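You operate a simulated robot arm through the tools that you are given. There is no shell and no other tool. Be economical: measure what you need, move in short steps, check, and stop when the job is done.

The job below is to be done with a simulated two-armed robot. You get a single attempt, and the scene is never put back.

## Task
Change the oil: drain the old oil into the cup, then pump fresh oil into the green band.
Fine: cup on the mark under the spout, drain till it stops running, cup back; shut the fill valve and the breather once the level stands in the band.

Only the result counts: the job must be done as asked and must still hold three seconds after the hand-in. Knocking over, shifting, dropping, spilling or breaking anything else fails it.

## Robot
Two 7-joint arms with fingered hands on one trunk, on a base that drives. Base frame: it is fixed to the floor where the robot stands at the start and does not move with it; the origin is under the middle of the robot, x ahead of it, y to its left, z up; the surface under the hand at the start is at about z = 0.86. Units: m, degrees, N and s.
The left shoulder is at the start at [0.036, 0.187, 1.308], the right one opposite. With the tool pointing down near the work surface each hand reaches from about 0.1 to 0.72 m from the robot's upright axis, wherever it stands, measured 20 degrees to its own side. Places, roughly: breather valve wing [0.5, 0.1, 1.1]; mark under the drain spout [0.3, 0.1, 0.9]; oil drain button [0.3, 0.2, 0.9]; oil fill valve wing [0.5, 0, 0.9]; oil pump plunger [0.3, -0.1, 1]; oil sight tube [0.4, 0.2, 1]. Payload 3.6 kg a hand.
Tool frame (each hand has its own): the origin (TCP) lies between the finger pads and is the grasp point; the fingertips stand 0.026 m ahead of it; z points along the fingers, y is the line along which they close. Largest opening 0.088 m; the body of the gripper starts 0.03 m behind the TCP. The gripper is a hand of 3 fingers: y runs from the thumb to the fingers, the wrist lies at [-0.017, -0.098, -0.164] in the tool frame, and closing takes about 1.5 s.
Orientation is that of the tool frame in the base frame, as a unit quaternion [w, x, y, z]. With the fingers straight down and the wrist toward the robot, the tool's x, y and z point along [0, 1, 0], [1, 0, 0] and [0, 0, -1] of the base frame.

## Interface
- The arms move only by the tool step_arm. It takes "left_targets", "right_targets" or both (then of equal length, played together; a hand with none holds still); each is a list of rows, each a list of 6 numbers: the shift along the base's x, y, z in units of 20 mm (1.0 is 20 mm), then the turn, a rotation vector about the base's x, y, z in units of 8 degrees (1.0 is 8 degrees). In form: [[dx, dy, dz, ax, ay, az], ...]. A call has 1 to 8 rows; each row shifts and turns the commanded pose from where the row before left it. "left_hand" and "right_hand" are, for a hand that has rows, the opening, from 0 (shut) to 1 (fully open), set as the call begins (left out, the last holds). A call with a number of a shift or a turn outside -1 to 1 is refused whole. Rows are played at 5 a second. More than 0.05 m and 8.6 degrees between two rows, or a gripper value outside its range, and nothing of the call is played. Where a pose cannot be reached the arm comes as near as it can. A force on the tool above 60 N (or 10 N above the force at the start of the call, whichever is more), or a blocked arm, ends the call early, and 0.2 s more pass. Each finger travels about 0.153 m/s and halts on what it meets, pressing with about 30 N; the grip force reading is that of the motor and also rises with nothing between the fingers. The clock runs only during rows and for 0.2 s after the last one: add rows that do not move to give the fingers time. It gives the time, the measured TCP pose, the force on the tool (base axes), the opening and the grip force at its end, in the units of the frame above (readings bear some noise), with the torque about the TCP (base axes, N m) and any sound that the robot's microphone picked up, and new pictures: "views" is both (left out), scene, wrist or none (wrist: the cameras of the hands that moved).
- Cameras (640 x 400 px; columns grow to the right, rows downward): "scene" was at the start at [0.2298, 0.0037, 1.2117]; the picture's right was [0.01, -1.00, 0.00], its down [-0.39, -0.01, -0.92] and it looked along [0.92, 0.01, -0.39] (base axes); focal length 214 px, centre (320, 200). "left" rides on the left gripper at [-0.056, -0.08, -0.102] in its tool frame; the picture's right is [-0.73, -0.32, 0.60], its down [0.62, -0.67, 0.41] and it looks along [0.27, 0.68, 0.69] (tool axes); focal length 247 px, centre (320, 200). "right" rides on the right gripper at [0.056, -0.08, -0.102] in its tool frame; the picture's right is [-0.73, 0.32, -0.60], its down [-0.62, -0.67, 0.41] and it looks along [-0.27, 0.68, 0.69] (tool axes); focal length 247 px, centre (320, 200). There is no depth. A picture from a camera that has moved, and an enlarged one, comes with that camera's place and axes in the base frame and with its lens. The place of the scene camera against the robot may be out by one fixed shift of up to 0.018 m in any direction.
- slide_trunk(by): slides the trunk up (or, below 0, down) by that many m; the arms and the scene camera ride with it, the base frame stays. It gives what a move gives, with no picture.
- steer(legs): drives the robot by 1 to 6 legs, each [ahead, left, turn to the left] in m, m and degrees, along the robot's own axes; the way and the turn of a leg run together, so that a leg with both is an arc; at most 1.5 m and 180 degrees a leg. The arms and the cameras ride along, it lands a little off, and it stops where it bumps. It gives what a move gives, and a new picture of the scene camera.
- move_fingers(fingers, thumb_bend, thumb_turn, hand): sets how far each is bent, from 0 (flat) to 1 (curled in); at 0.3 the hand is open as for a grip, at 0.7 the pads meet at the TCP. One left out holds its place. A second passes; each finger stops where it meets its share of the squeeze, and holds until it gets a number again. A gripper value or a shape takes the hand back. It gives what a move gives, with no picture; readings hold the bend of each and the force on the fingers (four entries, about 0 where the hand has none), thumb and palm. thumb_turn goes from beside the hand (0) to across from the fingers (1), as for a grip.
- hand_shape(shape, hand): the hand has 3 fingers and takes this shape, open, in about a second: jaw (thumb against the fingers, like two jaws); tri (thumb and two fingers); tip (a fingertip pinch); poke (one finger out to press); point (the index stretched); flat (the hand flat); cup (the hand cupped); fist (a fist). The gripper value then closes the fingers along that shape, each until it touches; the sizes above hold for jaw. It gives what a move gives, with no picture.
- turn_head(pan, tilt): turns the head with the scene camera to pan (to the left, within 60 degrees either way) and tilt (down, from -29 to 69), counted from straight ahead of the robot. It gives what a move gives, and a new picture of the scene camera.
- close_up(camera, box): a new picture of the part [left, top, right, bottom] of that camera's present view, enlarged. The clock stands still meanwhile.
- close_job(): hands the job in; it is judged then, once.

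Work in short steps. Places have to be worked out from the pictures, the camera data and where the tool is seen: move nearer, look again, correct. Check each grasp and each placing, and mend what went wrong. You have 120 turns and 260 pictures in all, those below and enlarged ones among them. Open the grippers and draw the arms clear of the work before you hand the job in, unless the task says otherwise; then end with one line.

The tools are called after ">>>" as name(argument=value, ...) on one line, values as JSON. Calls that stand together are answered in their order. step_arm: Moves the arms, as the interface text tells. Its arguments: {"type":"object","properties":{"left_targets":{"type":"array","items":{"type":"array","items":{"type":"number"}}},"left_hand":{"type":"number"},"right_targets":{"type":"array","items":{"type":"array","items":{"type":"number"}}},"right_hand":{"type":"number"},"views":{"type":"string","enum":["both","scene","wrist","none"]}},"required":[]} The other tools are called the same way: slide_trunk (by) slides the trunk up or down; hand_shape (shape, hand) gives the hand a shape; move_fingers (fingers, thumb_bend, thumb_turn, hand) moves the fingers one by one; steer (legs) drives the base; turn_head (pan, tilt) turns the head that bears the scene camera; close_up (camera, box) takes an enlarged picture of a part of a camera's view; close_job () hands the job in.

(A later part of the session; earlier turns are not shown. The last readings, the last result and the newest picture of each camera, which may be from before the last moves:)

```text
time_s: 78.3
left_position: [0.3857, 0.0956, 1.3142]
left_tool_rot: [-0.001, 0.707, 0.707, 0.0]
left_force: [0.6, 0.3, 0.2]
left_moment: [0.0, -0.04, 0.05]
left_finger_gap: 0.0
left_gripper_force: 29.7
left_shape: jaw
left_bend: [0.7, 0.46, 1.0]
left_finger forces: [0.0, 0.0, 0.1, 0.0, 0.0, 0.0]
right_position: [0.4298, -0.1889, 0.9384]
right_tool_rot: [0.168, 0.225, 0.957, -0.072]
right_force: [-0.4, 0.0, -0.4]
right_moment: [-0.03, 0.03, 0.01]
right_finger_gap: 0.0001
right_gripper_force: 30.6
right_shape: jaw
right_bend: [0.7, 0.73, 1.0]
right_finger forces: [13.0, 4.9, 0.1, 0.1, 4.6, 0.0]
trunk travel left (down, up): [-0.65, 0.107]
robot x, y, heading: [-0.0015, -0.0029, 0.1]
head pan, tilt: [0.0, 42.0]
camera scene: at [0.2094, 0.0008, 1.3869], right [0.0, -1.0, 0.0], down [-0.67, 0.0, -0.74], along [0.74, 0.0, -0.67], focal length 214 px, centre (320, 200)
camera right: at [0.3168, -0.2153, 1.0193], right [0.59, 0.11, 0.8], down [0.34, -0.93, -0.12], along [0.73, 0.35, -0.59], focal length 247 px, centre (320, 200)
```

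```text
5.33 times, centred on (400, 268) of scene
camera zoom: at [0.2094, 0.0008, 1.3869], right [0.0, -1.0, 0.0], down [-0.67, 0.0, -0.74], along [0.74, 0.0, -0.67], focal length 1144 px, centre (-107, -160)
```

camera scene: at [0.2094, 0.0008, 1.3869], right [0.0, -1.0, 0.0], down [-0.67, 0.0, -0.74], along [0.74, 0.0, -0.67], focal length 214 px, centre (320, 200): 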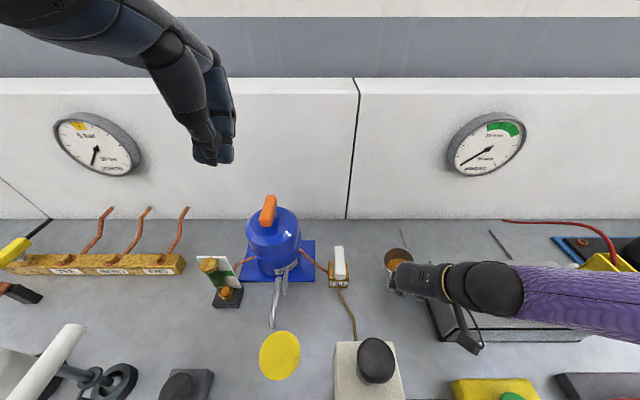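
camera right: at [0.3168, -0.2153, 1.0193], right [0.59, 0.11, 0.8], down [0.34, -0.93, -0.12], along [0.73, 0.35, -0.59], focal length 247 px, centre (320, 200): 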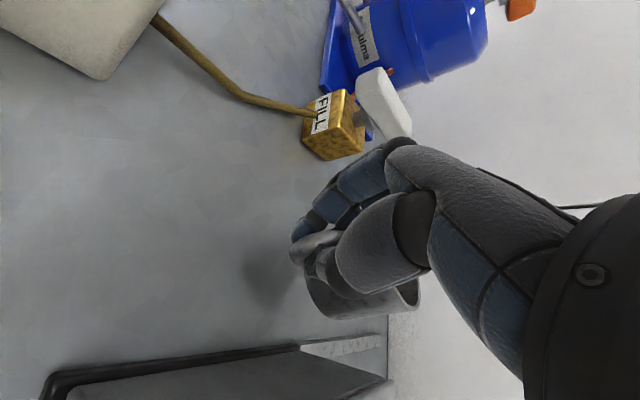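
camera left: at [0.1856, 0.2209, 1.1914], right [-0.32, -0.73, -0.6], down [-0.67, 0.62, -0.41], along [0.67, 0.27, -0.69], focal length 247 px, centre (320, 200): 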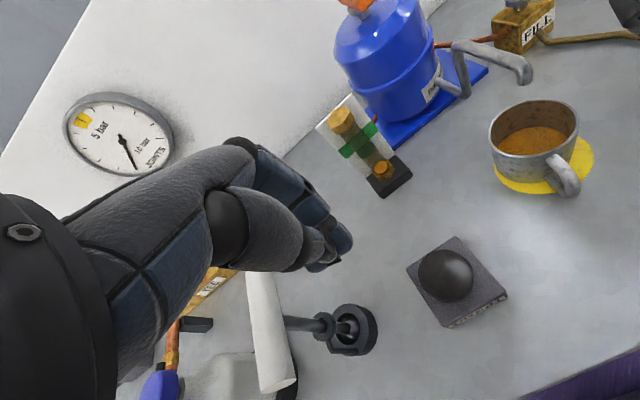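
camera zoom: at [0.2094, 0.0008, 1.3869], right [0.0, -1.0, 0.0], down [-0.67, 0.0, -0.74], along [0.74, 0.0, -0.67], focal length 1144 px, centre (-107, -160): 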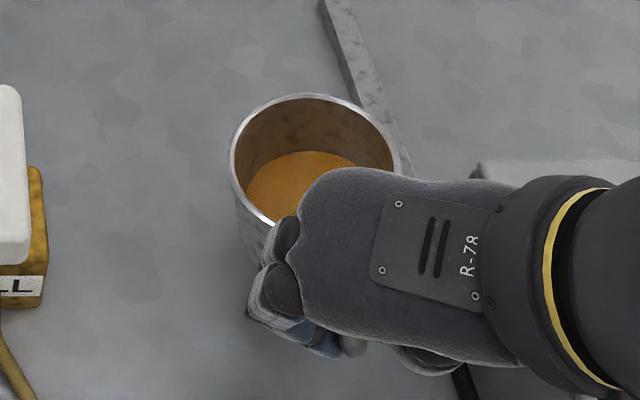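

By image comparison the cup is already within a few mm of its original place. Releasing drags it right by 1 to 2 cm, so I'll bias 1.4 cm left, lower to contact and release.

>>> step_arm(right_targets=[[0, 0.35, -0.6, 0, 0, 0], [0, 0.35, -0.5, 0, 0, 0], [0, 0, -0.3, 0, 0, 0], [0, 0, -0.25, 0, 0, 0], [0, 0, 0, 0, 0, 0]], views="none")

>>> step_arm(right_targets=[[0, 0, 0, 0, 0, 0], [0, 0, 0, 0, 0, 0], [0, 0, 0, 0, 0, 0], [0, 0, 0, 0, 0, 0]], right_hand=0.55, views="wrist")

>>> close_up(camera="scene", box=[340, 230, 460, 305])

```text
time_s: 79.5
left_position: [0.3853, 0.096, 1.3137]
left_tool_rot: [0.0, 0.708, 0.706, 0.0]
left_force: [-0.4, 0.5, -0.1]
left_moment: [0.04, 0.0, -0.02]
left_finger_gap: 0.0
left_gripper_force: 30.2
left_shape: jaw
left_bend: [0.7, 0.46, 1.0]
left_finger forces: [0.0, 0.0, 0.0, 0.0, 0.0, 0.0]
right_position: [0.4305, -0.1741, 0.9073]
right_tool_rot: [0.168, 0.224, 0.957, -0.07]
right_force: [-1.0, 0.1, 2.2]
right_moment: [0.03, -0.08, -0.02]
right_finger_gap: 0.0
right_gripper_force: 30.1
right_shape: jaw
right_bend: [0.7, 0.74, 1.0]
right_finger forces: [14.3, 1.6, 0.1, 0.0, 5.5, 0.0]
trunk travel left (down, up): [-0.65, 0.107]
robot x, y, heading: [-0.0026, -0.0009, -0.0]
head pan, tilt: [0.0, 42.0]
```

```text
time_s: 80.5
left_position: [0.3853, 0.0958, 1.3145]
left_tool_rot: [0.0, 0.708, 0.707, 0.0]
left_force: [0.3, 0.0, -0.4]
left_moment: [-0.01, 0.01, -0.02]
left_finger_gap: 0.0001
left_gripper_force: 30.3
left_shape: jaw
left_bend: [0.7, 0.46, 1.0]
left_finger forces: [0.0, 0.0, 0.1, 0.0, 0.0, 0.0]
right_position: [0.4304, -0.1738, 0.9066]
right_tool_rot: [0.168, 0.224, 0.957, -0.071]
right_force: [0.5, 0.4, -0.2]
right_moment: [-0.01, 0.01, 0.01]
right_finger_gap: 0.0477
right_gripper_force: 0.0
right_shape: jaw
right_bend: [0.41, 0.65, 1.0]
right_finger forces: [0.0, 0.0, 0.0, 0.0, 0.0, 0.0]
trunk travel left (down, up): [-0.65, 0.107]
robot x, y, heading: [-0.0034, -0.0008, 0.0]
head pan, tilt: [0.0, 42.0]
camera right: at [0.3171, -0.201, 0.9866], right [0.59, 0.11, 0.8], down [0.34, -0.93, -0.12], along [0.73, 0.35, -0.59], focal length 247 px, centre (320, 200)
```

right: 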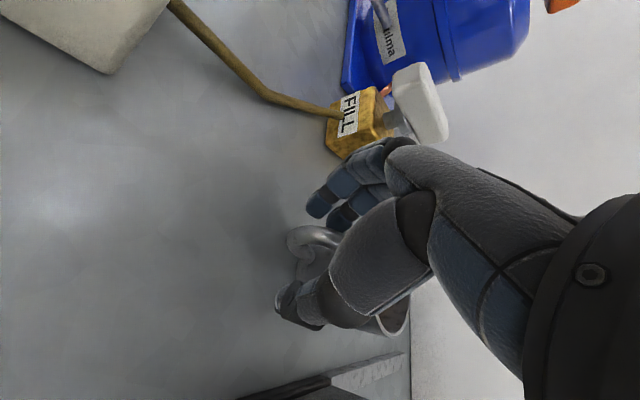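

```text
5.33 times, centred on (400, 268) of scene
camera zoom: at [0.2093, 0.0008, 1.3869], right [0.0, -1.0, 0.0], down [-0.67, 0.0, -0.74], along [0.74, 0.0, -0.67], focal length 1144 px, centre (-107, -160)
```

zoom: 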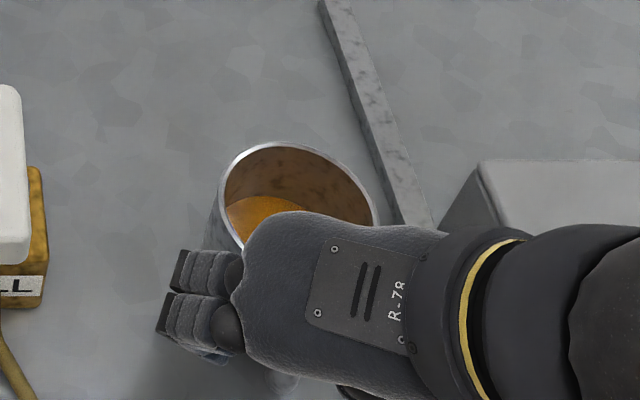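

The rim is now at (381, 257) in the picture, matching the original (381, 256). I'll lift the hand straight out.

>>> step_arm(right_targets=[[0, 0, 0.3, 0, 0, 0], [0, 0, 0.5, 0, 0, 0], [0, 0, 0.8, 0, 0, 0], [0, 0, 1, 0, 0, 0], [0, 0, 1, 0, 0, 0], [0, 0, 1, 0, 0, 0], [-0.5, 0, 1, 0, 0, 0], [-0.5, 0, 1, 0, 0, 0]])

>>> close_up(camera="scene", box=[340, 210, 600, 372])

```text
time_s: 82.3
left_position: [0.3851, 0.0968, 1.313]
left_tool_rot: [0.0, 0.707, 0.707, 0.0]
left_force: [1.0, 0.4, 0.4]
left_moment: [0.0, -0.01, -0.02]
left_finger_gap: 0.0
left_gripper_force: 30.6
left_shape: jaw
left_bend: [0.7, 0.46, 1.0]
left_finger forces: [0.0, 0.0, 0.0, 0.0, 0.1, 0.1]
right_position: [0.4104, -0.1758, 1.0381]
right_tool_rot: [0.168, 0.225, 0.957, -0.071]
right_force: [0.3, 0.0, 0.3]
right_moment: [0.0, -0.02, -0.01]
right_finger_gap: 0.0477
right_gripper_force: 0.0
right_shape: jaw
right_bend: [0.41, 0.65, 1.0]
right_finger forces: [0.0, 0.0, 0.0, 0.0, 0.0, 0.1]
trunk travel left (down, up): [-0.65, 0.107]
robot x, y, heading: [-0.0054, 0.0001, -0.1]
head pan, tilt: [0.0, 42.0]
camera scene: at [0.209, 0.0007, 1.387], right [0.0, -1.0, 0.0], down [-0.67, 0.0, -0.74], along [0.74, 0.0, -0.67], focal length 214 px, centre (320, 200)
camera right: at [0.2969, -0.2014, 1.1179], right [0.59, 0.11, 0.8], down [0.34, -0.93, -0.12], along [0.73, 0.35, -0.59], focal length 247 px, centre (320, 200)
```

scene: 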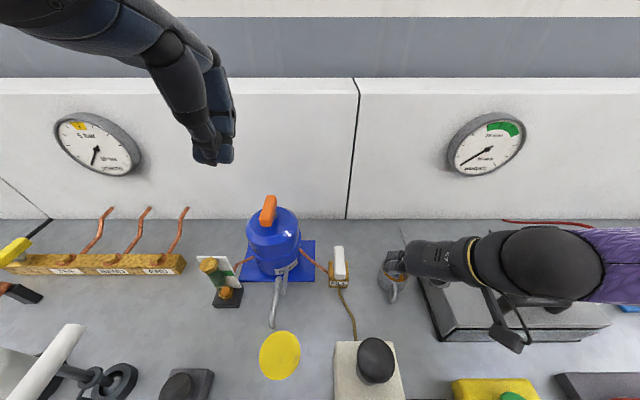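
right: 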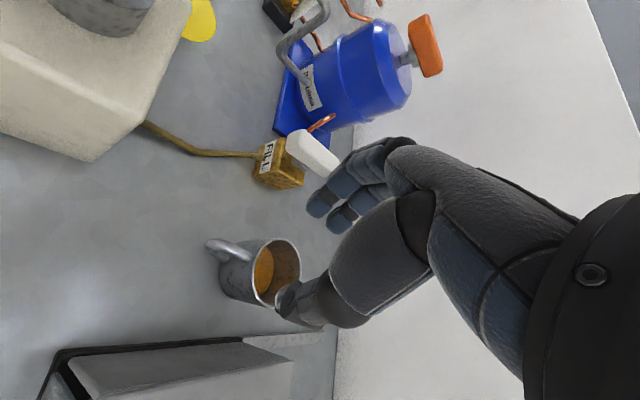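

```text
2.46 times, centred on (470, 291) of scene
camera zoom: at [0.209, 0.0007, 1.387], right [0.0, -1.0, 0.0], down [-0.67, 0.0, -0.74], along [0.74, 0.0, -0.67], focal length 528 px, centre (-49, -24)
```

zoom: 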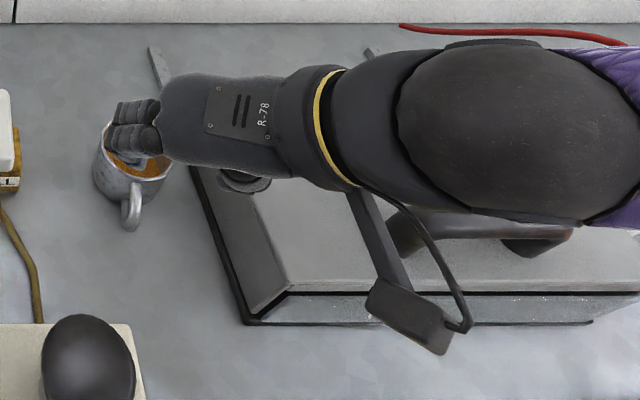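

The cup is back in its place with the handle as before. Now I'll turn the right hand back to fingers-down above the pump.

>>> step_arm(right_targets=[[0, 0, 1, 0, 0, 0], [0, 0, 1, 0.285, 0.116, -0.873], [0, 0, 1, 0.285, 0.116, -0.873], [0, 0.3, 1, 0.285, 0.116, -0.873], [-0.5, 0.5, 1, 0.285, 0.116, -0.873], [-0.8, 0.7, 0.5, 0.285, 0.116, -0.873], [-0.8, 0.8, 0, 0.285, 0.116, -0.873], [-0.8, 0.8, 0, 0.285, 0.116, -0.873]], views="none")

>>> step_arm(right_targets=[[-0.8, 0.8, 0, 0.285, 0.116, -0.873], [-0.8, 0.4, 0, 0.285, 0.116, -0.873]], right_hand=0)

```text
time_s: 84.1
left_position: [0.3841, 0.0966, 1.3146]
left_tool_rot: [0.0, 0.708, 0.707, -0.001]
left_force: [0.8, -0.2, -0.1]
left_moment: [-0.04, 0.01, 0.01]
left_finger_gap: 0.0
left_gripper_force: 29.7
left_shape: jaw
left_bend: [0.7, 0.46, 1.0]
left_finger forces: [0.0, 0.0, 0.0, 0.0, 0.0, 0.0]
right_position: [0.3514, -0.1127, 1.15]
right_tool_rot: [0.039, 0.615, 0.787, -0.016]
right_force: [0.2, 0.5, -0.6]
right_moment: [-0.01, -0.01, -0.03]
right_finger_gap: 0.048
right_gripper_force: 0.1
right_shape: jaw
right_bend: [0.41, 0.65, 1.0]
right_finger forces: [0.0, 0.1, 0.0, 0.0, 0.0, 0.1]
trunk travel left (down, up): [-0.65, 0.107]
robot x, y, heading: [-0.0005, -0.0006, -0.1]
head pan, tilt: [0.0, 42.0]
```

```text
time_s: 84.7
left_position: [0.3845, 0.0961, 1.3134]
left_tool_rot: [-0.001, 0.708, 0.706, 0.0]
left_force: [-0.6, 0.6, -0.5]
left_moment: [0.03, -0.01, -0.02]
left_finger_gap: 0.0
left_gripper_force: 29.9
left_shape: jaw
left_bend: [0.7, 0.46, 1.0]
left_finger forces: [0.0, 0.0, 0.1, 0.0, 0.0, 0.0]
right_position: [0.3211, -0.0872, 1.1504]
right_tool_rot: [-0.001, 0.708, 0.706, 0.0]
right_force: [0.0, 1.0, -0.2]
right_moment: [-0.04, 0.02, 0.02]
right_finger_gap: 0.0002
right_gripper_force: 30.5
right_shape: jaw
right_bend: [0.7, 0.46, 1.0]
right_finger forces: [0.0, 0.0, 0.1, 0.0, 0.0, 0.1]
trunk travel left (down, up): [-0.65, 0.107]
robot x, y, heading: [-0.0098, -0.0011, -0.1]
head pan, tilt: [0.0, 42.0]
camera scene: at [0.2087, 0.0006, 1.387], right [0.0, -1.0, 0.0], down [-0.67, 0.0, -0.74], along [0.74, 0.0, -0.67], focal length 214 px, centre (320, 200)
camera right: at [0.2409, -0.0317, 1.2521], right [0.32, -0.74, 0.6], down [-0.67, -0.62, -0.41], along [0.68, -0.27, -0.69], focal length 247 px, centre (320, 200)
```

scene: 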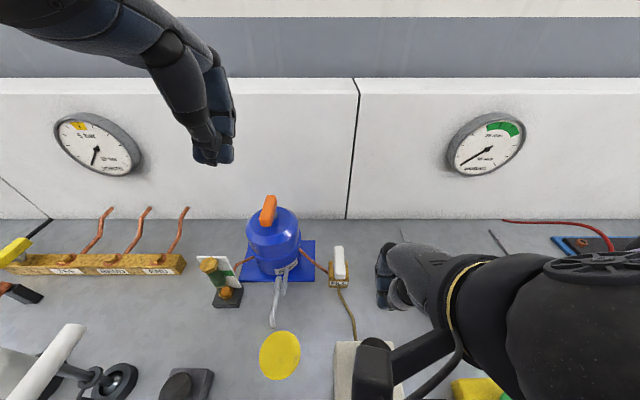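
right: 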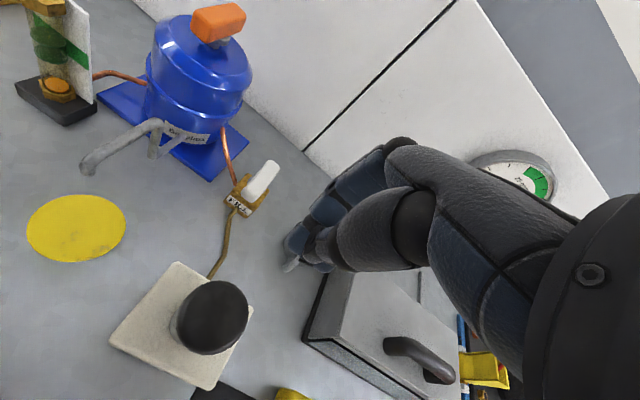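

The knob is at about (0.283, -0.081) with its top near 1.04. I'll move over it and come down to just above.

>>> step_arm(right_targets=[[-0.6, 0.1, 0, 0, 0, 0], [-0.6, 0.1, 0, 0, 0, 0], [-0.7, 0.1, 0, 0, 0, 0], [0, 0, -1, 0, 0, 0], [0, 0, -1, 0, 0, 0], [0, 0, -0.6, 0, 0, 0]])

>>> turn_head(pan=20, tilt=45)

```text
time_s: 86.1
left_position: [0.3849, 0.0956, 1.3126]
left_tool_rot: [0.0, 0.708, 0.707, 0.0]
left_force: [0.4, -0.6, 0.2]
left_moment: [-0.03, 0.04, -0.01]
left_finger_gap: 0.0001
left_gripper_force: 30.1
left_shape: jaw
left_bend: [0.7, 0.46, 1.0]
left_finger forces: [0.0, 0.1, 0.0, 0.0, 0.0, 0.0]
right_position: [0.2811, -0.0817, 1.097]
right_tool_rot: [-0.002, 0.707, 0.707, -0.001]
right_force: [0.7, 1.3, 0.2]
right_moment: [-0.01, 0.0, -0.01]
right_finger_gap: 0.0
right_gripper_force: 29.8
right_shape: jaw
right_bend: [0.7, 0.46, 1.0]
right_finger forces: [0.0, 0.0, 0.0, 0.0, 0.1, 0.0]
trunk travel left (down, up): [-0.65, 0.107]
robot x, y, heading: [-0.0025, 0.0008, -0.1]
head pan, tilt: [0.0, 42.0]
camera scene: at [0.2092, 0.001, 1.3869], right [0.0, -1.0, 0.0], down [-0.67, 0.0, -0.74], along [0.74, 0.0, -0.67], focal length 214 px, centre (320, 200)
camera right: at [0.2018, -0.0254, 1.1991], right [0.32, -0.74, 0.6], down [-0.67, -0.62, -0.41], along [0.67, -0.27, -0.69], focal length 247 px, centre (320, 200)
```

scene: 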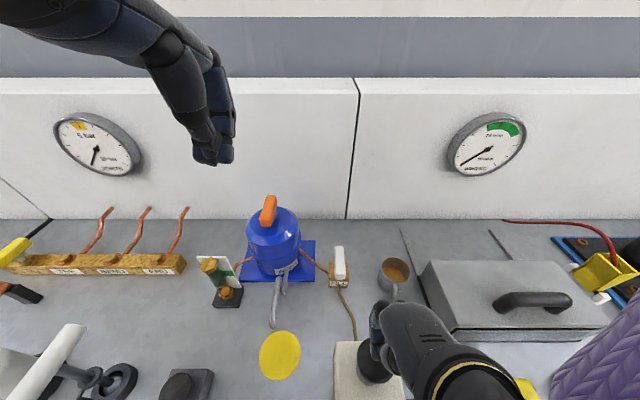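
right: 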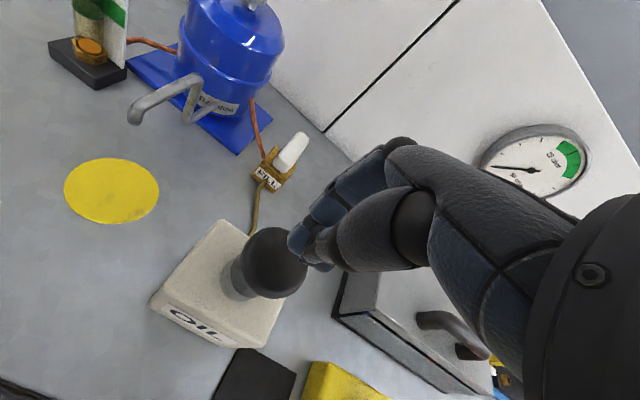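

```text
time_s: 87.0
left_position: [0.3858, 0.096, 1.314]
left_tool_rot: [0.001, 0.708, 0.706, 0.0]
left_force: [-0.3, -0.2, -0.8]
left_moment: [-0.03, -0.02, 0.03]
left_finger_gap: 0.0
left_gripper_force: 30.4
left_shape: jaw
left_bend: [0.7, 0.46, 1.0]
left_finger forces: [0.1, 0.0, 0.1, 0.0, 0.0, 0.0]
right_position: [0.281, -0.0813, 1.0967]
right_tool_rot: [-0.002, 0.707, 0.707, 0.0]
right_force: [0.0, 0.8, -0.3]
right_moment: [0.01, 0.05, -0.01]
right_finger_gap: 0.0
right_gripper_force: 30.4
right_shape: jaw
right_bend: [0.7, 0.46, 1.0]
right_finger forces: [0.0, 0.0, 0.1, 0.0, 0.0, 0.0]
trunk travel left (down, up): [-0.65, 0.107]
robot x, y, heading: [-0.0032, 0.0002, -0.0]
head pan, tilt: [20.0, 45.0]
camera scene: at [0.2021, 0.0285, 1.3826], right [0.34, -0.94, 0.0], down [-0.66, -0.24, -0.71], along [0.66, 0.24, -0.71], focal length 214 px, centre (320, 200)
```

scene: 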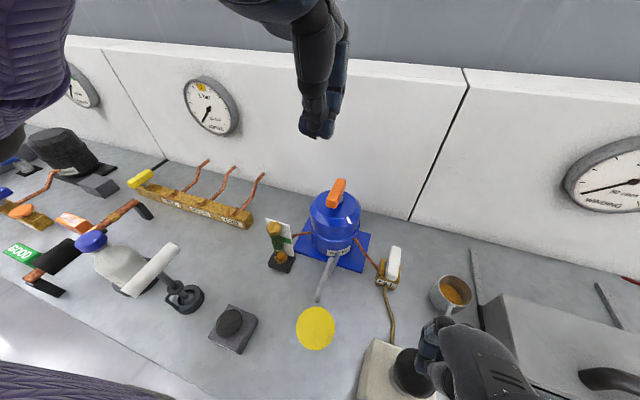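

The tip is aligned with the knob. I'll take one slow trial stroke and check force and level.

>>> step_arm(right_targets=[[0.1, 0.1, -0.5, 0, 0, 0], [0, 0, -0.5, 0, 0, 0], [0, 0, -0.5, 0, 0, 0], [0, 0, -0.5, 0, 0, 0]], views="wrist")

>>> close_up(camera="scene", box=[240, 160, 440, 300])

```text
time_s: 88.0
left_position: [0.3847, 0.0968, 1.3138]
left_tool_rot: [0.001, 0.708, 0.707, 0.0]
left_force: [0.2, -0.6, -0.5]
left_moment: [0.0, -0.02, 0.02]
left_finger_gap: 0.0004
left_gripper_force: 29.5
left_shape: jaw
left_bend: [0.7, 0.46, 1.0]
left_finger forces: [0.0, 0.0, 0.0, 0.0, 0.0, 0.0]
right_position: [0.2846, -0.0796, 1.0569]
right_tool_rot: [-0.001, 0.708, 0.707, 0.001]
right_force: [0.3, 0.7, 5.8]
right_moment: [0.03, 0.01, 0.02]
right_finger_gap: 0.0
right_gripper_force: 30.2
right_shape: jaw
right_bend: [0.7, 0.46, 1.0]
right_finger forces: [0.1, 0.1, 0.1, 0.0, 0.1, 0.0]
trunk travel left (down, up): [-0.65, 0.107]
robot x, y, heading: [-0.0045, -0.0023, 0.0]
head pan, tilt: [20.0, 45.0]
camera right: at [0.2041, -0.0237, 1.158], right [0.32, -0.74, 0.6], down [-0.66, -0.62, -0.41], along [0.68, -0.27, -0.69], focal length 247 px, centre (320, 200)
```

right: 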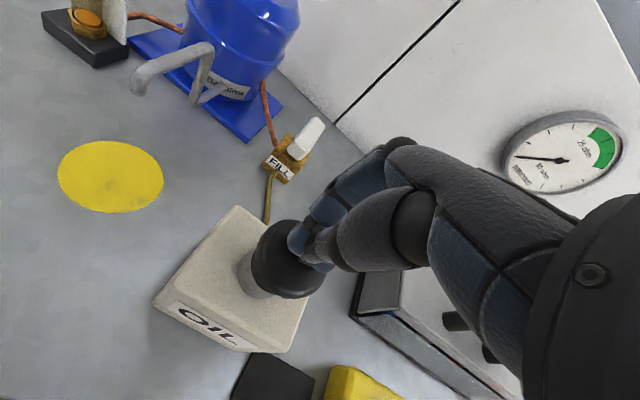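

```text
2.86 times, centred on (340, 230) of scene
camera zoom: at [0.202, 0.029, 1.3827], right [0.34, -0.94, 0.0], down [-0.66, -0.24, -0.71], along [0.66, 0.24, -0.71], focal length 613 px, centre (263, 114)
```

zoom: 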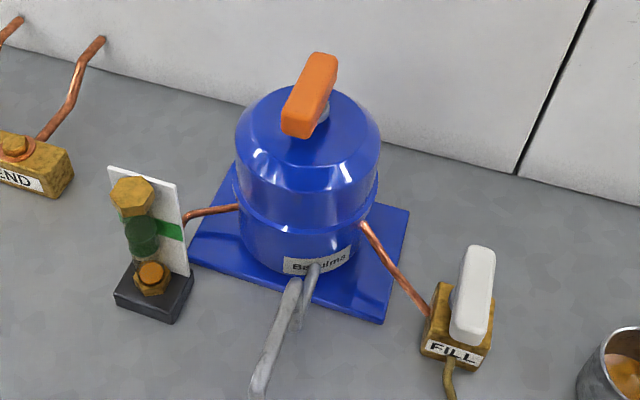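

Contact is at TCP 1.06. I'll complete the stroke slowly, then let it rise, and check the tube.

>>> step_arm(right_targets=[[0, 0, -0.4, 0, 0, 0], [0, 0, -0.4, 0, 0, 0], [0, 0, -0.4, 0, 0, 0], [0, 0, -0.3, 0, 0, 0]], views="none")

>>> close_up(camera="scene", box=[240, 200, 320, 280])

>>> close_up(camera="right", box=[140, 80, 380, 360])

```text
time_s: 88.7
left_position: [0.3828, 0.0962, 1.3156]
left_tool_rot: [0.001, 0.708, 0.706, 0.001]
left_force: [-0.7, -0.7, -0.8]
left_moment: [-0.02, 0.0, 0.01]
left_finger_gap: 0.0002
left_gripper_force: 29.9
left_shape: jaw
left_bend: [0.7, 0.46, 1.0]
left_finger forces: [0.1, 0.1, 0.0, 0.0, 0.1, 0.0]
right_position: [0.2862, -0.0779, 1.0426]
right_tool_rot: [0.004, 0.708, 0.706, 0.009]
right_force: [-9.6, -6.4, 37.9]
right_moment: [-0.05, 0.46, 0.05]
right_finger_gap: 0.0
right_gripper_force: 30.2
right_shape: jaw
right_bend: [0.7, 0.46, 1.0]
right_finger forces: [0.0, 0.0, 0.0, 0.0, 69.0, 0.0]
trunk travel left (down, up): [-0.65, 0.107]
robot x, y, heading: [-0.0025, -0.0073, 0.1]
head pan, tilt: [20.0, 45.0]
stopped in row 3 (right hand): the force on the tool passed its limit at 68 N (the readings are from after the stop); the commanded pose is now the measured one
```

```text
5.00 times, centred on (280, 240) of scene
camera zoom: at [0.1991, 0.0278, 1.3833], right [0.34, -0.94, 0.0], down [-0.66, -0.24, -0.71], along [0.67, 0.24, -0.71], focal length 1072 px, centre (520, 0)
```

zoom: 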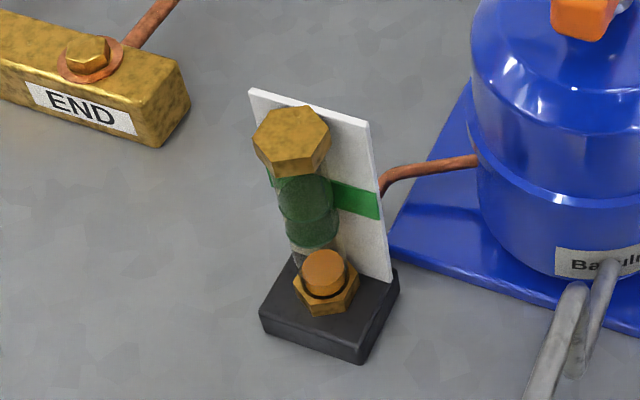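

```text
1.43 times, centred on (260, 220) of right
camera zoom: at [0.2044, -0.0225, 1.1433], right [0.31, -0.74, 0.6], down [-0.66, -0.62, -0.43], along [0.69, -0.26, -0.68], focal length 353 px, centre (406, 171)
```

zoom: 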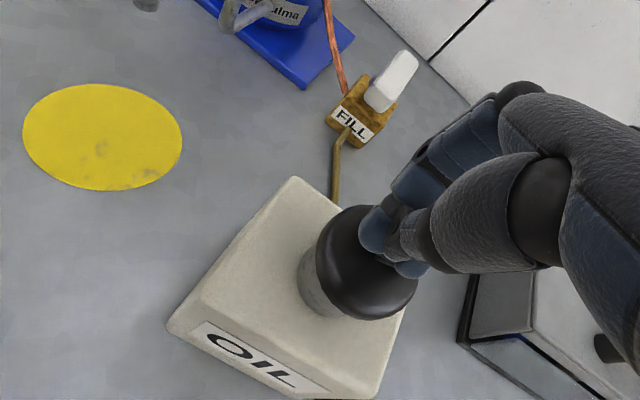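

The stroke bottoms after about 15 mm and the level visibly rose, so both valves are open now. I'll give one more measured stroke without bottoming hard.

>>> step_arm(right_targets=[[0, 0, 0.6, 0, 0, 0], [0, 0, 0.6, 0, 0, 0], [0, 0, 0, 0, 0, 0], [0, 0, -0.5, 0, 0, 0], [0, 0, -0.5, 0, 0, 0]], views="none")

>>> close_up(camera="scene", box=[240, 200, 320, 280])

```text
time_s: 89.9
left_position: [0.3856, 0.0947, 1.3141]
left_tool_rot: [0.0, 0.708, 0.706, 0.0]
left_force: [0.4, 1.2, 0.2]
left_moment: [0.0, 0.0, 0.01]
left_finger_gap: 0.0
left_gripper_force: 29.9
left_shape: jaw
left_bend: [0.7, 0.46, 1.0]
left_finger forces: [0.0, 0.0, 0.1, 0.1, 0.1, 0.1]
right_position: [0.2881, -0.0792, 1.0451]
right_tool_rot: [0.003, 0.708, 0.706, 0.006]
right_force: [-0.8, -1.9, 8.3]
right_moment: [-0.08, 0.06, 0.03]
right_finger_gap: 0.0
right_gripper_force: 30.0
right_shape: jaw
right_bend: [0.7, 0.46, 1.0]
right_finger forces: [0.0, 0.1, 0.1, 0.1, 0.0, 0.1]
trunk travel left (down, up): [-0.65, 0.107]
robot x, y, heading: [-0.0037, -0.0022, 0.5]
head pan, tilt: [20.0, 45.0]
```

```text
5.00 times, centred on (280, 240) of scene
camera zoom: at [0.2019, 0.0283, 1.3827], right [0.34, -0.94, 0.0], down [-0.66, -0.24, -0.71], along [0.66, 0.24, -0.71], focal length 1072 px, centre (520, 0)
```

zoom: 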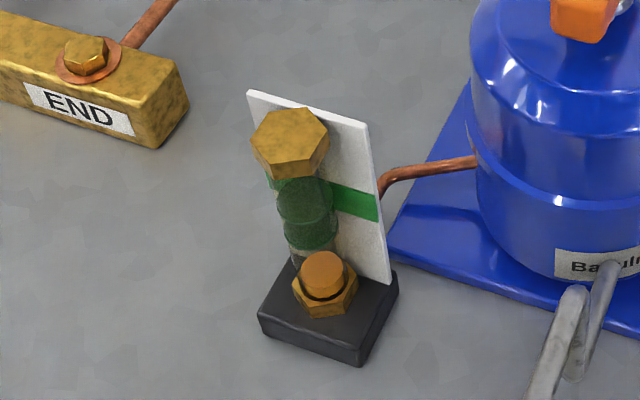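

The level barely changed, so the plunger may not have returned fully. I'll lift higher, pause, then press to the bottom.

>>> step_arm(right_targets=[[0, 0, 0.8, 0, 0, 0], [0, 0, 0.8, 0, 0, 0], [0, 0, 0.5, 0, 0, 0], [0, 0, 0, 0, 0, 0], [0, 0, 0, 0, 0, 0]], views="wrist")

>>> step_arm(right_targets=[[0, 0, -0.8, 0, 0, 0], [0, 0, -0.5, 0, 0, 0], [0, 0, -0.4, 0, 0, 0], [0, 0, -0.3, 0, 0, 0], [0, 0, -0.15, 0, 0, 0]], views="none")

>>> close_up(camera="scene", box=[240, 200, 320, 280])

```text
time_s: 91.1
left_position: [0.3861, 0.0963, 1.3129]
left_tool_rot: [0.0, 0.708, 0.707, 0.0]
left_force: [0.3, -0.5, -0.3]
left_moment: [-0.01, 0.0, -0.03]
left_finger_gap: 0.0002
left_gripper_force: 30.3
left_shape: jaw
left_bend: [0.7, 0.46, 1.0]
left_finger forces: [0.0, 0.1, 0.0, 0.0, 0.0, 0.0]
right_position: [0.2873, -0.0797, 1.0876]
right_tool_rot: [0.003, 0.708, 0.707, 0.005]
right_force: [-0.3, -0.8, -0.3]
right_moment: [0.02, 0.0, 0.06]
right_finger_gap: 0.0002
right_gripper_force: 29.9
right_shape: jaw
right_bend: [0.7, 0.46, 1.0]
right_finger forces: [0.0, 0.1, 0.0, 0.1, 0.0, 0.0]
trunk travel left (down, up): [-0.65, 0.107]
robot x, y, heading: [-0.0045, -0.0039, -0.2]
head pan, tilt: [20.0, 45.0]
camera right: at [0.2066, -0.0229, 1.188], right [0.31, -0.74, 0.6], down [-0.66, -0.62, -0.42], along [0.68, -0.27, -0.68], focal length 247 px, centre (320, 200)
```

right: 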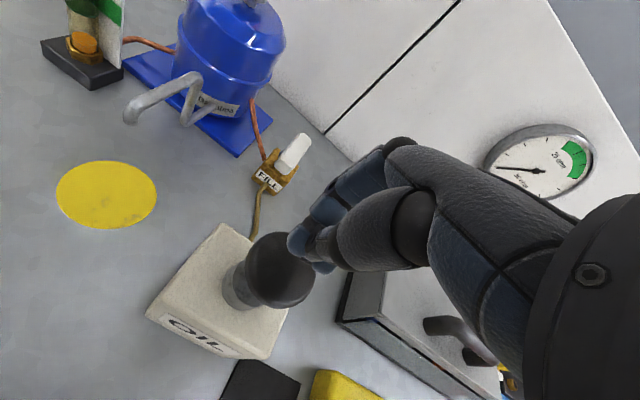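

```text
time_s: 92.3
left_position: [0.3847, 0.0964, 1.3134]
left_tool_rot: [0.0, 0.708, 0.706, 0.0]
left_force: [-0.4, 0.5, 0.0]
left_moment: [0.01, 0.02, 0.01]
left_finger_gap: 0.0
left_gripper_force: 30.2
left_shape: jaw
left_bend: [0.7, 0.46, 1.0]
left_finger forces: [0.1, 0.0, 0.0, 0.1, 0.0, 0.1]
right_position: [0.2874, -0.0788, 1.0441]
right_tool_rot: [0.002, 0.708, 0.706, 0.006]
right_force: [1.2, -1.0, 10.7]
right_moment: [-0.08, -0.02, 0.02]
right_finger_gap: 0.0001
right_gripper_force: 29.8
right_shape: jaw
right_bend: [0.7, 0.46, 1.0]
right_finger forces: [0.1, 0.0, 0.0, 0.0, 0.0, 0.1]
trunk travel left (down, up): [-0.65, 0.107]
robot x, y, heading: [-0.0033, 0.0001, 0.1]
head pan, tilt: [20.0, 45.0]
```

```text
5.00 times, centred on (280, 240) of scene
camera zoom: at [0.2018, 0.0283, 1.3828], right [0.34, -0.94, 0.0], down [-0.66, -0.24, -0.71], along [0.66, 0.24, -0.71], focal length 1072 px, centre (520, 0)
```

zoom: 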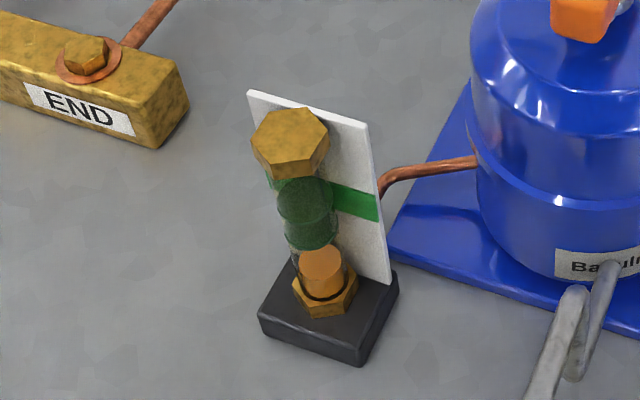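

The level rises with each full stroke. I'll do two fuller strokes and check again.

>>> step_arm(right_targets=[[0, 0, 0.9, 0, 0, 0], [0, 0, 0.9, 0, 0, 0], [0, 0, -0.95, 0, 0, 0], [0, 0, -1, 0, 0, 0], [0, 0, 0.95, 0, 0, 0], [0, 0, 1, 0, 0, 0], [0, 0, -0.95, 0, 0, 0], [0, 0, -1, 0, 0, 0]], views="none")

>>> close_up(camera="scene", box=[240, 200, 320, 280])

```text
time_s: 94.1
left_position: [0.3837, 0.0952, 1.315]
left_tool_rot: [0.001, 0.708, 0.707, 0.001]
left_force: [0.0, -0.2, -0.7]
left_moment: [-0.02, -0.02, -0.02]
left_finger_gap: 0.0003
left_gripper_force: 30.1
left_shape: jaw
left_bend: [0.7, 0.46, 1.0]
left_finger forces: [0.0, 0.0, 0.0, 0.0, 0.1, 0.0]
right_position: [0.2886, -0.0771, 1.043]
right_tool_rot: [0.005, 0.708, 0.706, 0.009]
right_force: [-0.9, -4.5, 28.5]
right_moment: [-0.14, 0.13, 0.05]
right_finger_gap: 0.0
right_gripper_force: 30.3
right_shape: jaw
right_bend: [0.7, 0.46, 1.0]
right_finger forces: [0.0, 0.0, 0.0, 0.0, 58.0, 0.0]
trunk travel left (down, up): [-0.65, 0.107]
robot x, y, heading: [-0.0015, -0.0027, -0.1]
head pan, tilt: [20.0, 45.0]
```

```text
5.00 times, centred on (280, 240) of scene
camera zoom: at [0.1994, 0.0278, 1.3835], right [0.34, -0.94, 0.0], down [-0.66, -0.24, -0.71], along [0.67, 0.24, -0.71], focal length 1072 px, centre (520, 0)
```

zoom: 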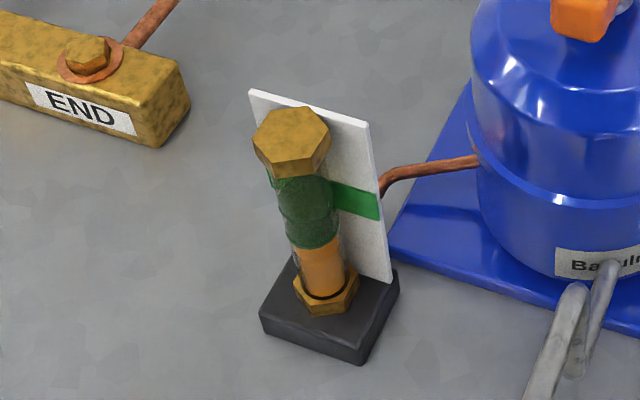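

The level has reached the lower edge of the band. I'll look more closely through both cameras before going on.

>>> close_up(camera="scene", box=[265, 215, 295, 245])

>>> close_up(camera="right", box=[0, 0, 160, 100])

>>> close_up(camera="left", box=[240, 160, 640, 400])

```text
13.33 times, centred on (280, 230) of scene
camera zoom: at [0.1994, 0.0278, 1.3835], right [0.34, -0.94, 0.0], down [-0.66, -0.24, -0.71], along [0.67, 0.24, -0.71], focal length 2860 px, centre (853, -200)
```

zoom: 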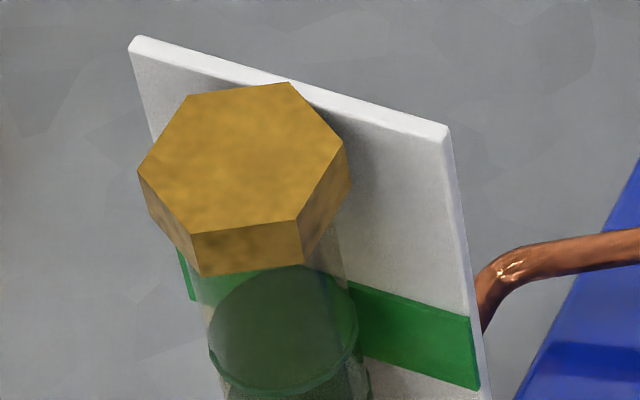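

```text
4.00 times, centred on (80, 50) of right
camera zoom: at [0.2066, -0.0205, 1.1434], right [0.3, -0.74, 0.6], down [-0.66, -0.62, -0.43], along [0.69, -0.26, -0.67], focal length 988 px, centre (1280, 800)
```

zoom: 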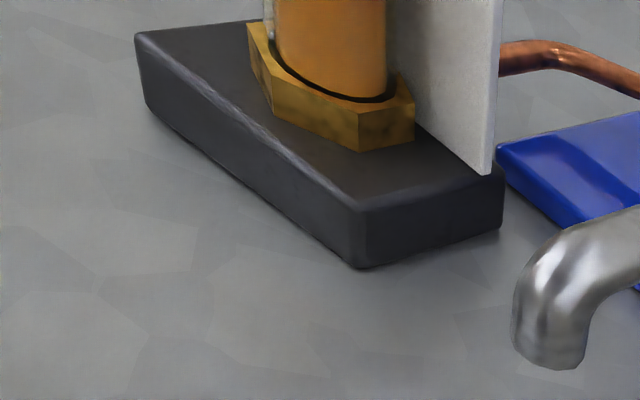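

```text
1.60 times, centred on (440, 280) of left
camera zoom: at [0.3016, 0.0398, 1.4174], right [-0.32, -0.73, -0.6], down [-0.66, 0.62, -0.41], along [0.68, 0.27, -0.69], focal length 395 px, centre (128, 72)
```

zoom: 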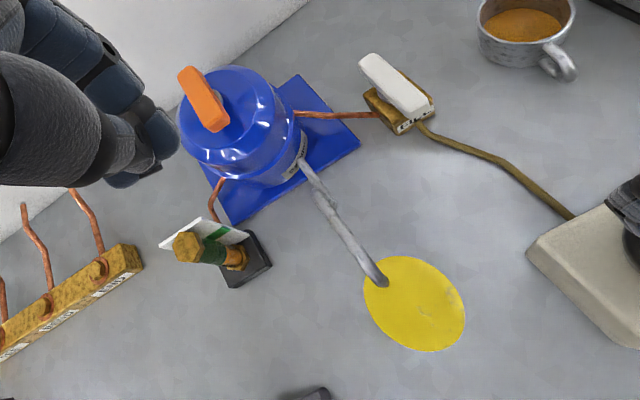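

A sharper crop of the tube's middle, where band and level meet.

>>> close_up(camera="scene", box=[260, 230, 300, 260])

```text
13.33 times, centred on (280, 245) of scene
camera zoom: at [0.1994, 0.0278, 1.3835], right [0.34, -0.94, 0.0], down [-0.66, -0.24, -0.71], along [0.67, 0.24, -0.71], focal length 2860 px, centre (853, -400)
```

zoom: 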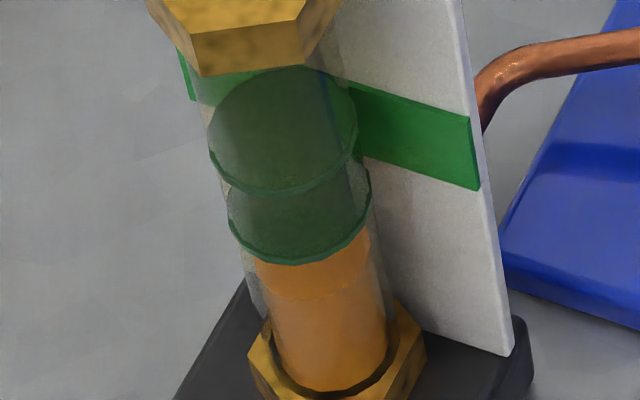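

The oil top is still just below the lower ring of the band. Two more strokes, then look.

>>> step_arm(right_targets=[[0, 0, 0.95, 0, 0, 0], [0, 0, 1, 0, 0, 0], [0, 0, -0.95, 0, 0, 0], [0, 0, -0.9, 0, 0, 0], [0, 0, 0.9, 0, 0, 0], [0, 0, 1, 0, 0, 0], [0, 0, -0.95, 0, 0, 0], [0, 0, -0.9, 0, 0, 0]], views="none")

>>> close_up(camera="scene", box=[260, 230, 300, 260])

```text
time_s: 95.9
left_position: [0.3851, 0.0957, 1.3134]
left_tool_rot: [-0.001, 0.707, 0.707, 0.0]
left_force: [-0.1, 0.2, 1.3]
left_moment: [-0.03, 0.0, -0.04]
left_finger_gap: 0.0
left_gripper_force: 29.8
left_shape: jaw
left_bend: [0.7, 0.46, 1.0]
left_finger forces: [0.0, 0.0, 0.0, 0.0, 0.1, 0.0]
right_position: [0.2869, -0.0763, 1.0437]
right_tool_rot: [0.003, 0.708, 0.707, 0.007]
right_force: [0.5, -1.5, 10.8]
right_moment: [-0.07, 0.02, 0.0]
right_finger_gap: 0.0
right_gripper_force: 29.8
right_shape: jaw
right_bend: [0.7, 0.46, 1.0]
right_finger forces: [0.0, 0.0, 0.0, 0.1, 0.0, 0.0]
trunk travel left (down, up): [-0.65, 0.107]
robot x, y, heading: [-0.0052, -0.0012, 0.0]
head pan, tilt: [20.0, 45.0]
```

```text
13.33 times, centred on (280, 245) of scene
camera zoom: at [0.2017, 0.0286, 1.3828], right [0.34, -0.94, 0.0], down [-0.66, -0.24, -0.71], along [0.66, 0.24, -0.71], focal length 2860 px, centre (853, -400)
```

zoom: 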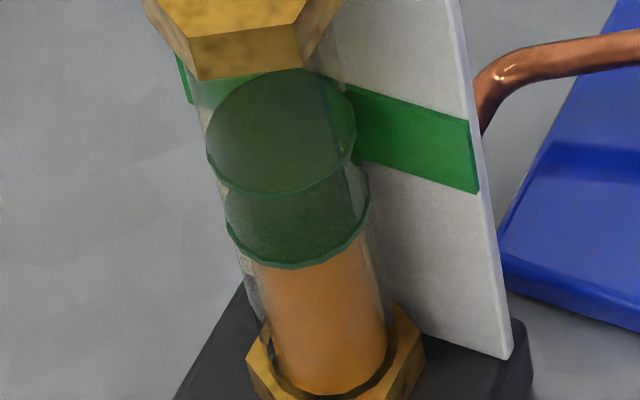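

The level is now hidden behind the band's tinted rings from above. I'll raise the right hand off the plunger and turn its camera toward the tube for a flatter look.

>>> step_arm(right_targets=[[0, 0, 1, 0, 0, 0], [0, 0, 1, 0, 0, 0], [0, 0, 1, 0.7, -0.07, 0.7], [0, 0, 0, 0.7, -0.07, 0.7], [0, 0, 0, 0.7, -0.07, 0.7]], views="wrist")

>>> close_up(camera="right", box=[80, 0, 240, 130])

```text
time_s: 97.1
left_position: [0.3859, 0.0962, 1.3142]
left_tool_rot: [0.0, 0.708, 0.707, 0.0]
left_force: [-0.8, 0.4, 0.0]
left_moment: [0.0, 0.04, -0.03]
left_finger_gap: 0.0003
left_gripper_force: 30.2
left_shape: jaw
left_bend: [0.7, 0.46, 1.0]
left_finger forces: [0.0, 0.1, 0.0, 0.1, 0.1, 0.1]
right_position: [0.2902, -0.0002, 1.1529]
right_tool_rot: [-0.072, 0.616, 0.779, 0.093]
right_force: [0.2, 0.6, 0.1]
right_moment: [-0.02, 0.03, -0.01]
right_finger_gap: 0.0
right_gripper_force: 30.1
right_shape: jaw
right_bend: [0.7, 0.46, 1.0]
right_finger forces: [0.0, 0.1, 0.0, 0.1, 0.1, 0.1]
right hand out of reach, approached as far as the arm can: row 3, 4, 5
trunk travel left (down, up): [-0.65, 0.107]
robot x, y, heading: [-0.005, -0.0038, -0.0]
head pan, tilt: [20.0, 45.0]
camera right: at [0.1995, 0.0112, 1.2601], right [0.48, -0.76, 0.43], down [-0.5, -0.64, -0.58], along [0.72, 0.06, -0.69], focal length 247 px, centre (320, 200)
```

right: 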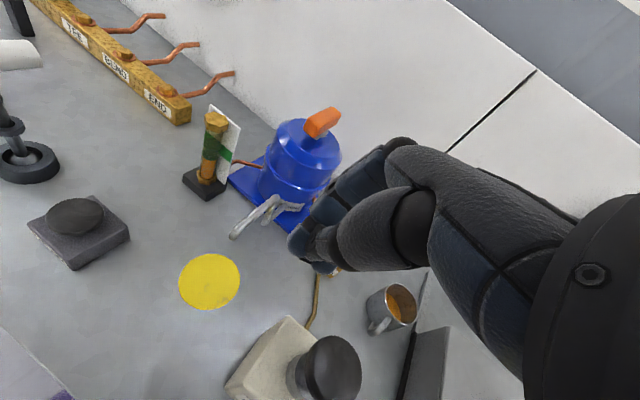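

```text
3.08 times, centred on (160, 65) of right
camera zoom: at [0.1995, 0.0112, 1.2601], right [0.48, -0.76, 0.43], down [-0.5, -0.64, -0.58], along [0.72, 0.06, -0.69], focal length 760 px, centre (812, 615)
```

zoom: 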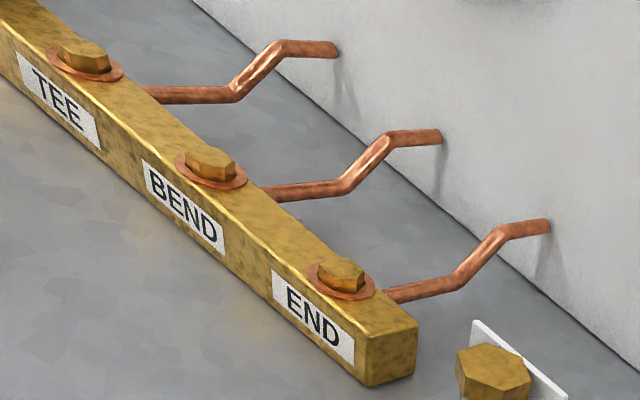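

The tube is in view; zooming on it.

>>> close_up(camera="right", box=[180, 95, 260, 205])

```text
3.64 times, centred on (220, 150) of right
camera zoom: at [0.1995, 0.0112, 1.2601], right [0.48, -0.76, 0.43], down [-0.5, -0.64, -0.58], along [0.72, 0.06, -0.69], focal length 898 px, centre (684, 382)
```

zoom: 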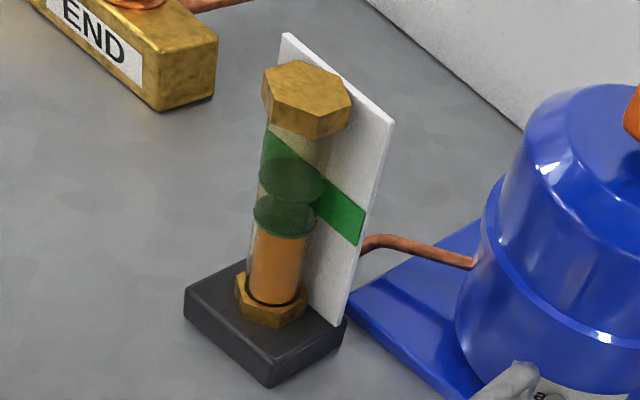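

The oil stands right at the band's lower ring. By the count so far, about two more strokes reach mid-band. First I'll bring the hand back over the knob.

>>> step_arm(right_targets=[[0, -1, 0, -0.56, 0.07, -0.55], [0, -1, 0, -0.56, 0.07, -0.55], [0, -1, 0, -0.56, 0.07, -0.55], [-0.1, -0.95, -1, 0, 0, 0], [0, 0, -1, 0, 0, 0], [0, 0, -0.9, 0, 0, 0]], views="wrist")

```text
time_s: 98.5
left_position: [0.3864, 0.0959, 1.3136]
left_tool_rot: [0.0, 0.708, 0.706, -0.001]
left_force: [-0.3, -0.6, -0.5]
left_moment: [-0.01, 0.02, -0.01]
left_finger_gap: 0.0
left_gripper_force: 29.9
left_shape: jaw
left_bend: [0.7, 0.46, 1.0]
left_finger forces: [0.0, 0.0, 0.0, 0.0, 0.0, 0.1]
right_position: [0.2881, -0.0799, 1.0964]
right_tool_rot: [0.001, 0.707, 0.708, 0.001]
right_force: [0.4, -0.1, 0.1]
right_moment: [0.0, 0.03, -0.03]
right_finger_gap: 0.0001
right_gripper_force: 29.9
right_shape: jaw
right_bend: [0.7, 0.46, 1.0]
right_finger forces: [0.0, 0.1, 0.0, 0.1, 0.1, 0.1]
trunk travel left (down, up): [-0.65, 0.107]
robot x, y, heading: [-0.0001, -0.0001, -0.0]
head pan, tilt: [20.0, 45.0]
camera right: at [0.2079, -0.023, 1.198], right [0.32, -0.73, 0.6], down [-0.66, -0.62, -0.41], along [0.68, -0.27, -0.69], focal length 247 px, centre (320, 200)
```

right: 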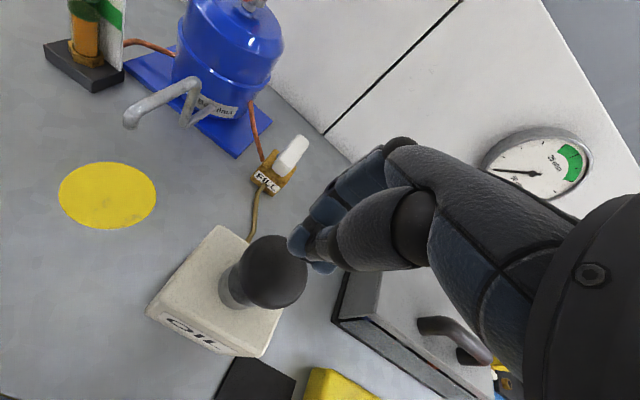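

Two more full strokes.

>>> step_arm(right_targets=[[0, 0, -1, 0, 0, 0], [0, 0, -0.9, 0, 0, 0], [0, 0, -0.75, 0, 0, 0], [0, 0, 0.95, 0, 0, 0], [0, 0, 1, 0, 0, 0], [0, 0, -0.95, 0, 0, 0], [0, 0, -1, 0, 0, 0]], views="none")

>>> step_arm(right_targets=[[0, 0, 1, 0, 0, 0], [0, 0, 1, 0, 0, 0], [0, 0, 1, 0.7, -0.07, 0.7], [0, 0, 0, 0.7, -0.07, 0.7], [0, 0, 0, 0.7, -0.07, 0.7]], views="none")

>>> close_up(camera="right", box=[180, 95, 260, 205])

>>> close_up(camera="scene", box=[260, 230, 300, 260])

```text
time_s: 100.1
left_position: [0.385, 0.0954, 1.313]
left_tool_rot: [0.0, 0.708, 0.706, 0.0]
left_force: [0.6, -0.3, -0.3]
left_moment: [0.02, -0.01, 0.03]
left_finger_gap: 0.0
left_gripper_force: 29.8
left_shape: jaw
left_bend: [0.7, 0.46, 1.0]
left_finger forces: [0.0, 0.1, 0.0, 0.0, 0.0, 0.0]
right_position: [0.2891, -0.0788, 1.0441]
right_tool_rot: [0.002, 0.707, 0.707, 0.001]
right_force: [-0.5, -2.9, 12.9]
right_moment: [-0.06, 0.08, 0.03]
right_finger_gap: 0.0002
right_gripper_force: 29.8
right_shape: jaw
right_bend: [0.7, 0.46, 1.0]
right_finger forces: [0.1, 0.0, 0.0, 0.0, 0.0, 0.0]
trunk travel left (down, up): [-0.65, 0.107]
robot x, y, heading: [-0.009, 0.0033, -0.2]
head pan, tilt: [20.0, 45.0]
```

```text
time_s: 101.3
left_position: [0.3838, 0.095, 1.3142]
left_tool_rot: [0.0, 0.707, 0.707, 0.0]
left_force: [-0.9, 0.0, -0.1]
left_moment: [0.01, 0.02, -0.02]
left_finger_gap: 0.0
left_gripper_force: 29.9
left_shape: jaw
left_bend: [0.7, 0.46, 1.0]
left_finger forces: [0.0, 0.0, 0.1, 0.1, 0.0, 0.0]
right_position: [0.293, -0.0039, 1.1524]
right_tool_rot: [-0.073, 0.615, 0.78, 0.088]
right_force: [-0.8, -0.3, 0.1]
right_moment: [0.0, 0.0, 0.01]
right_finger_gap: 0.0005
right_gripper_force: 30.2
right_shape: jaw
right_bend: [0.7, 0.46, 1.0]
right_finger forces: [0.1, 0.0, 0.1, 0.0, 0.0, 0.0]
right hand out of reach, approached as far as the arm can: row 3, 4, 5
trunk travel left (down, up): [-0.65, 0.107]
robot x, y, heading: [-0.0004, -0.0023, 0.1]
head pan, tilt: [20.0, 45.0]
```

```text
3.64 times, centred on (220, 150) of right
camera zoom: at [0.2033, 0.0089, 1.2597], right [0.49, -0.76, 0.44], down [-0.5, -0.65, -0.57], along [0.71, 0.06, -0.7], focal length 898 px, centre (684, 382)
```

zoom: 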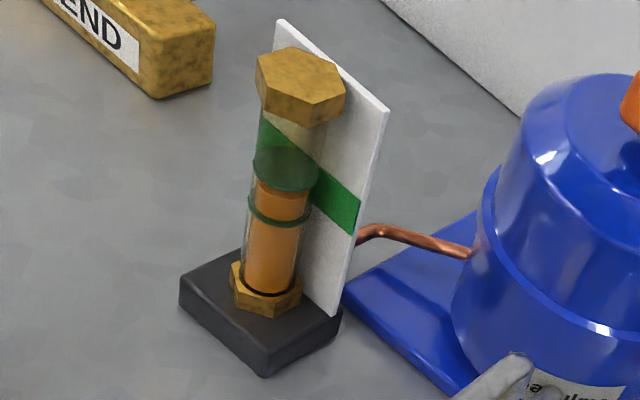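

```text
13.33 times, centred on (280, 245) of scene
camera zoom: at [0.2016, 0.0283, 1.3827], right [0.34, -0.94, 0.0], down [-0.66, -0.24, -0.71], along [0.66, 0.24, -0.71], focal length 2860 px, centre (853, -400)
```

zoom: 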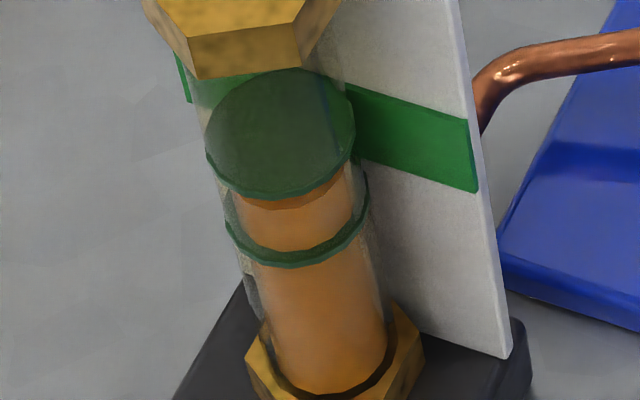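

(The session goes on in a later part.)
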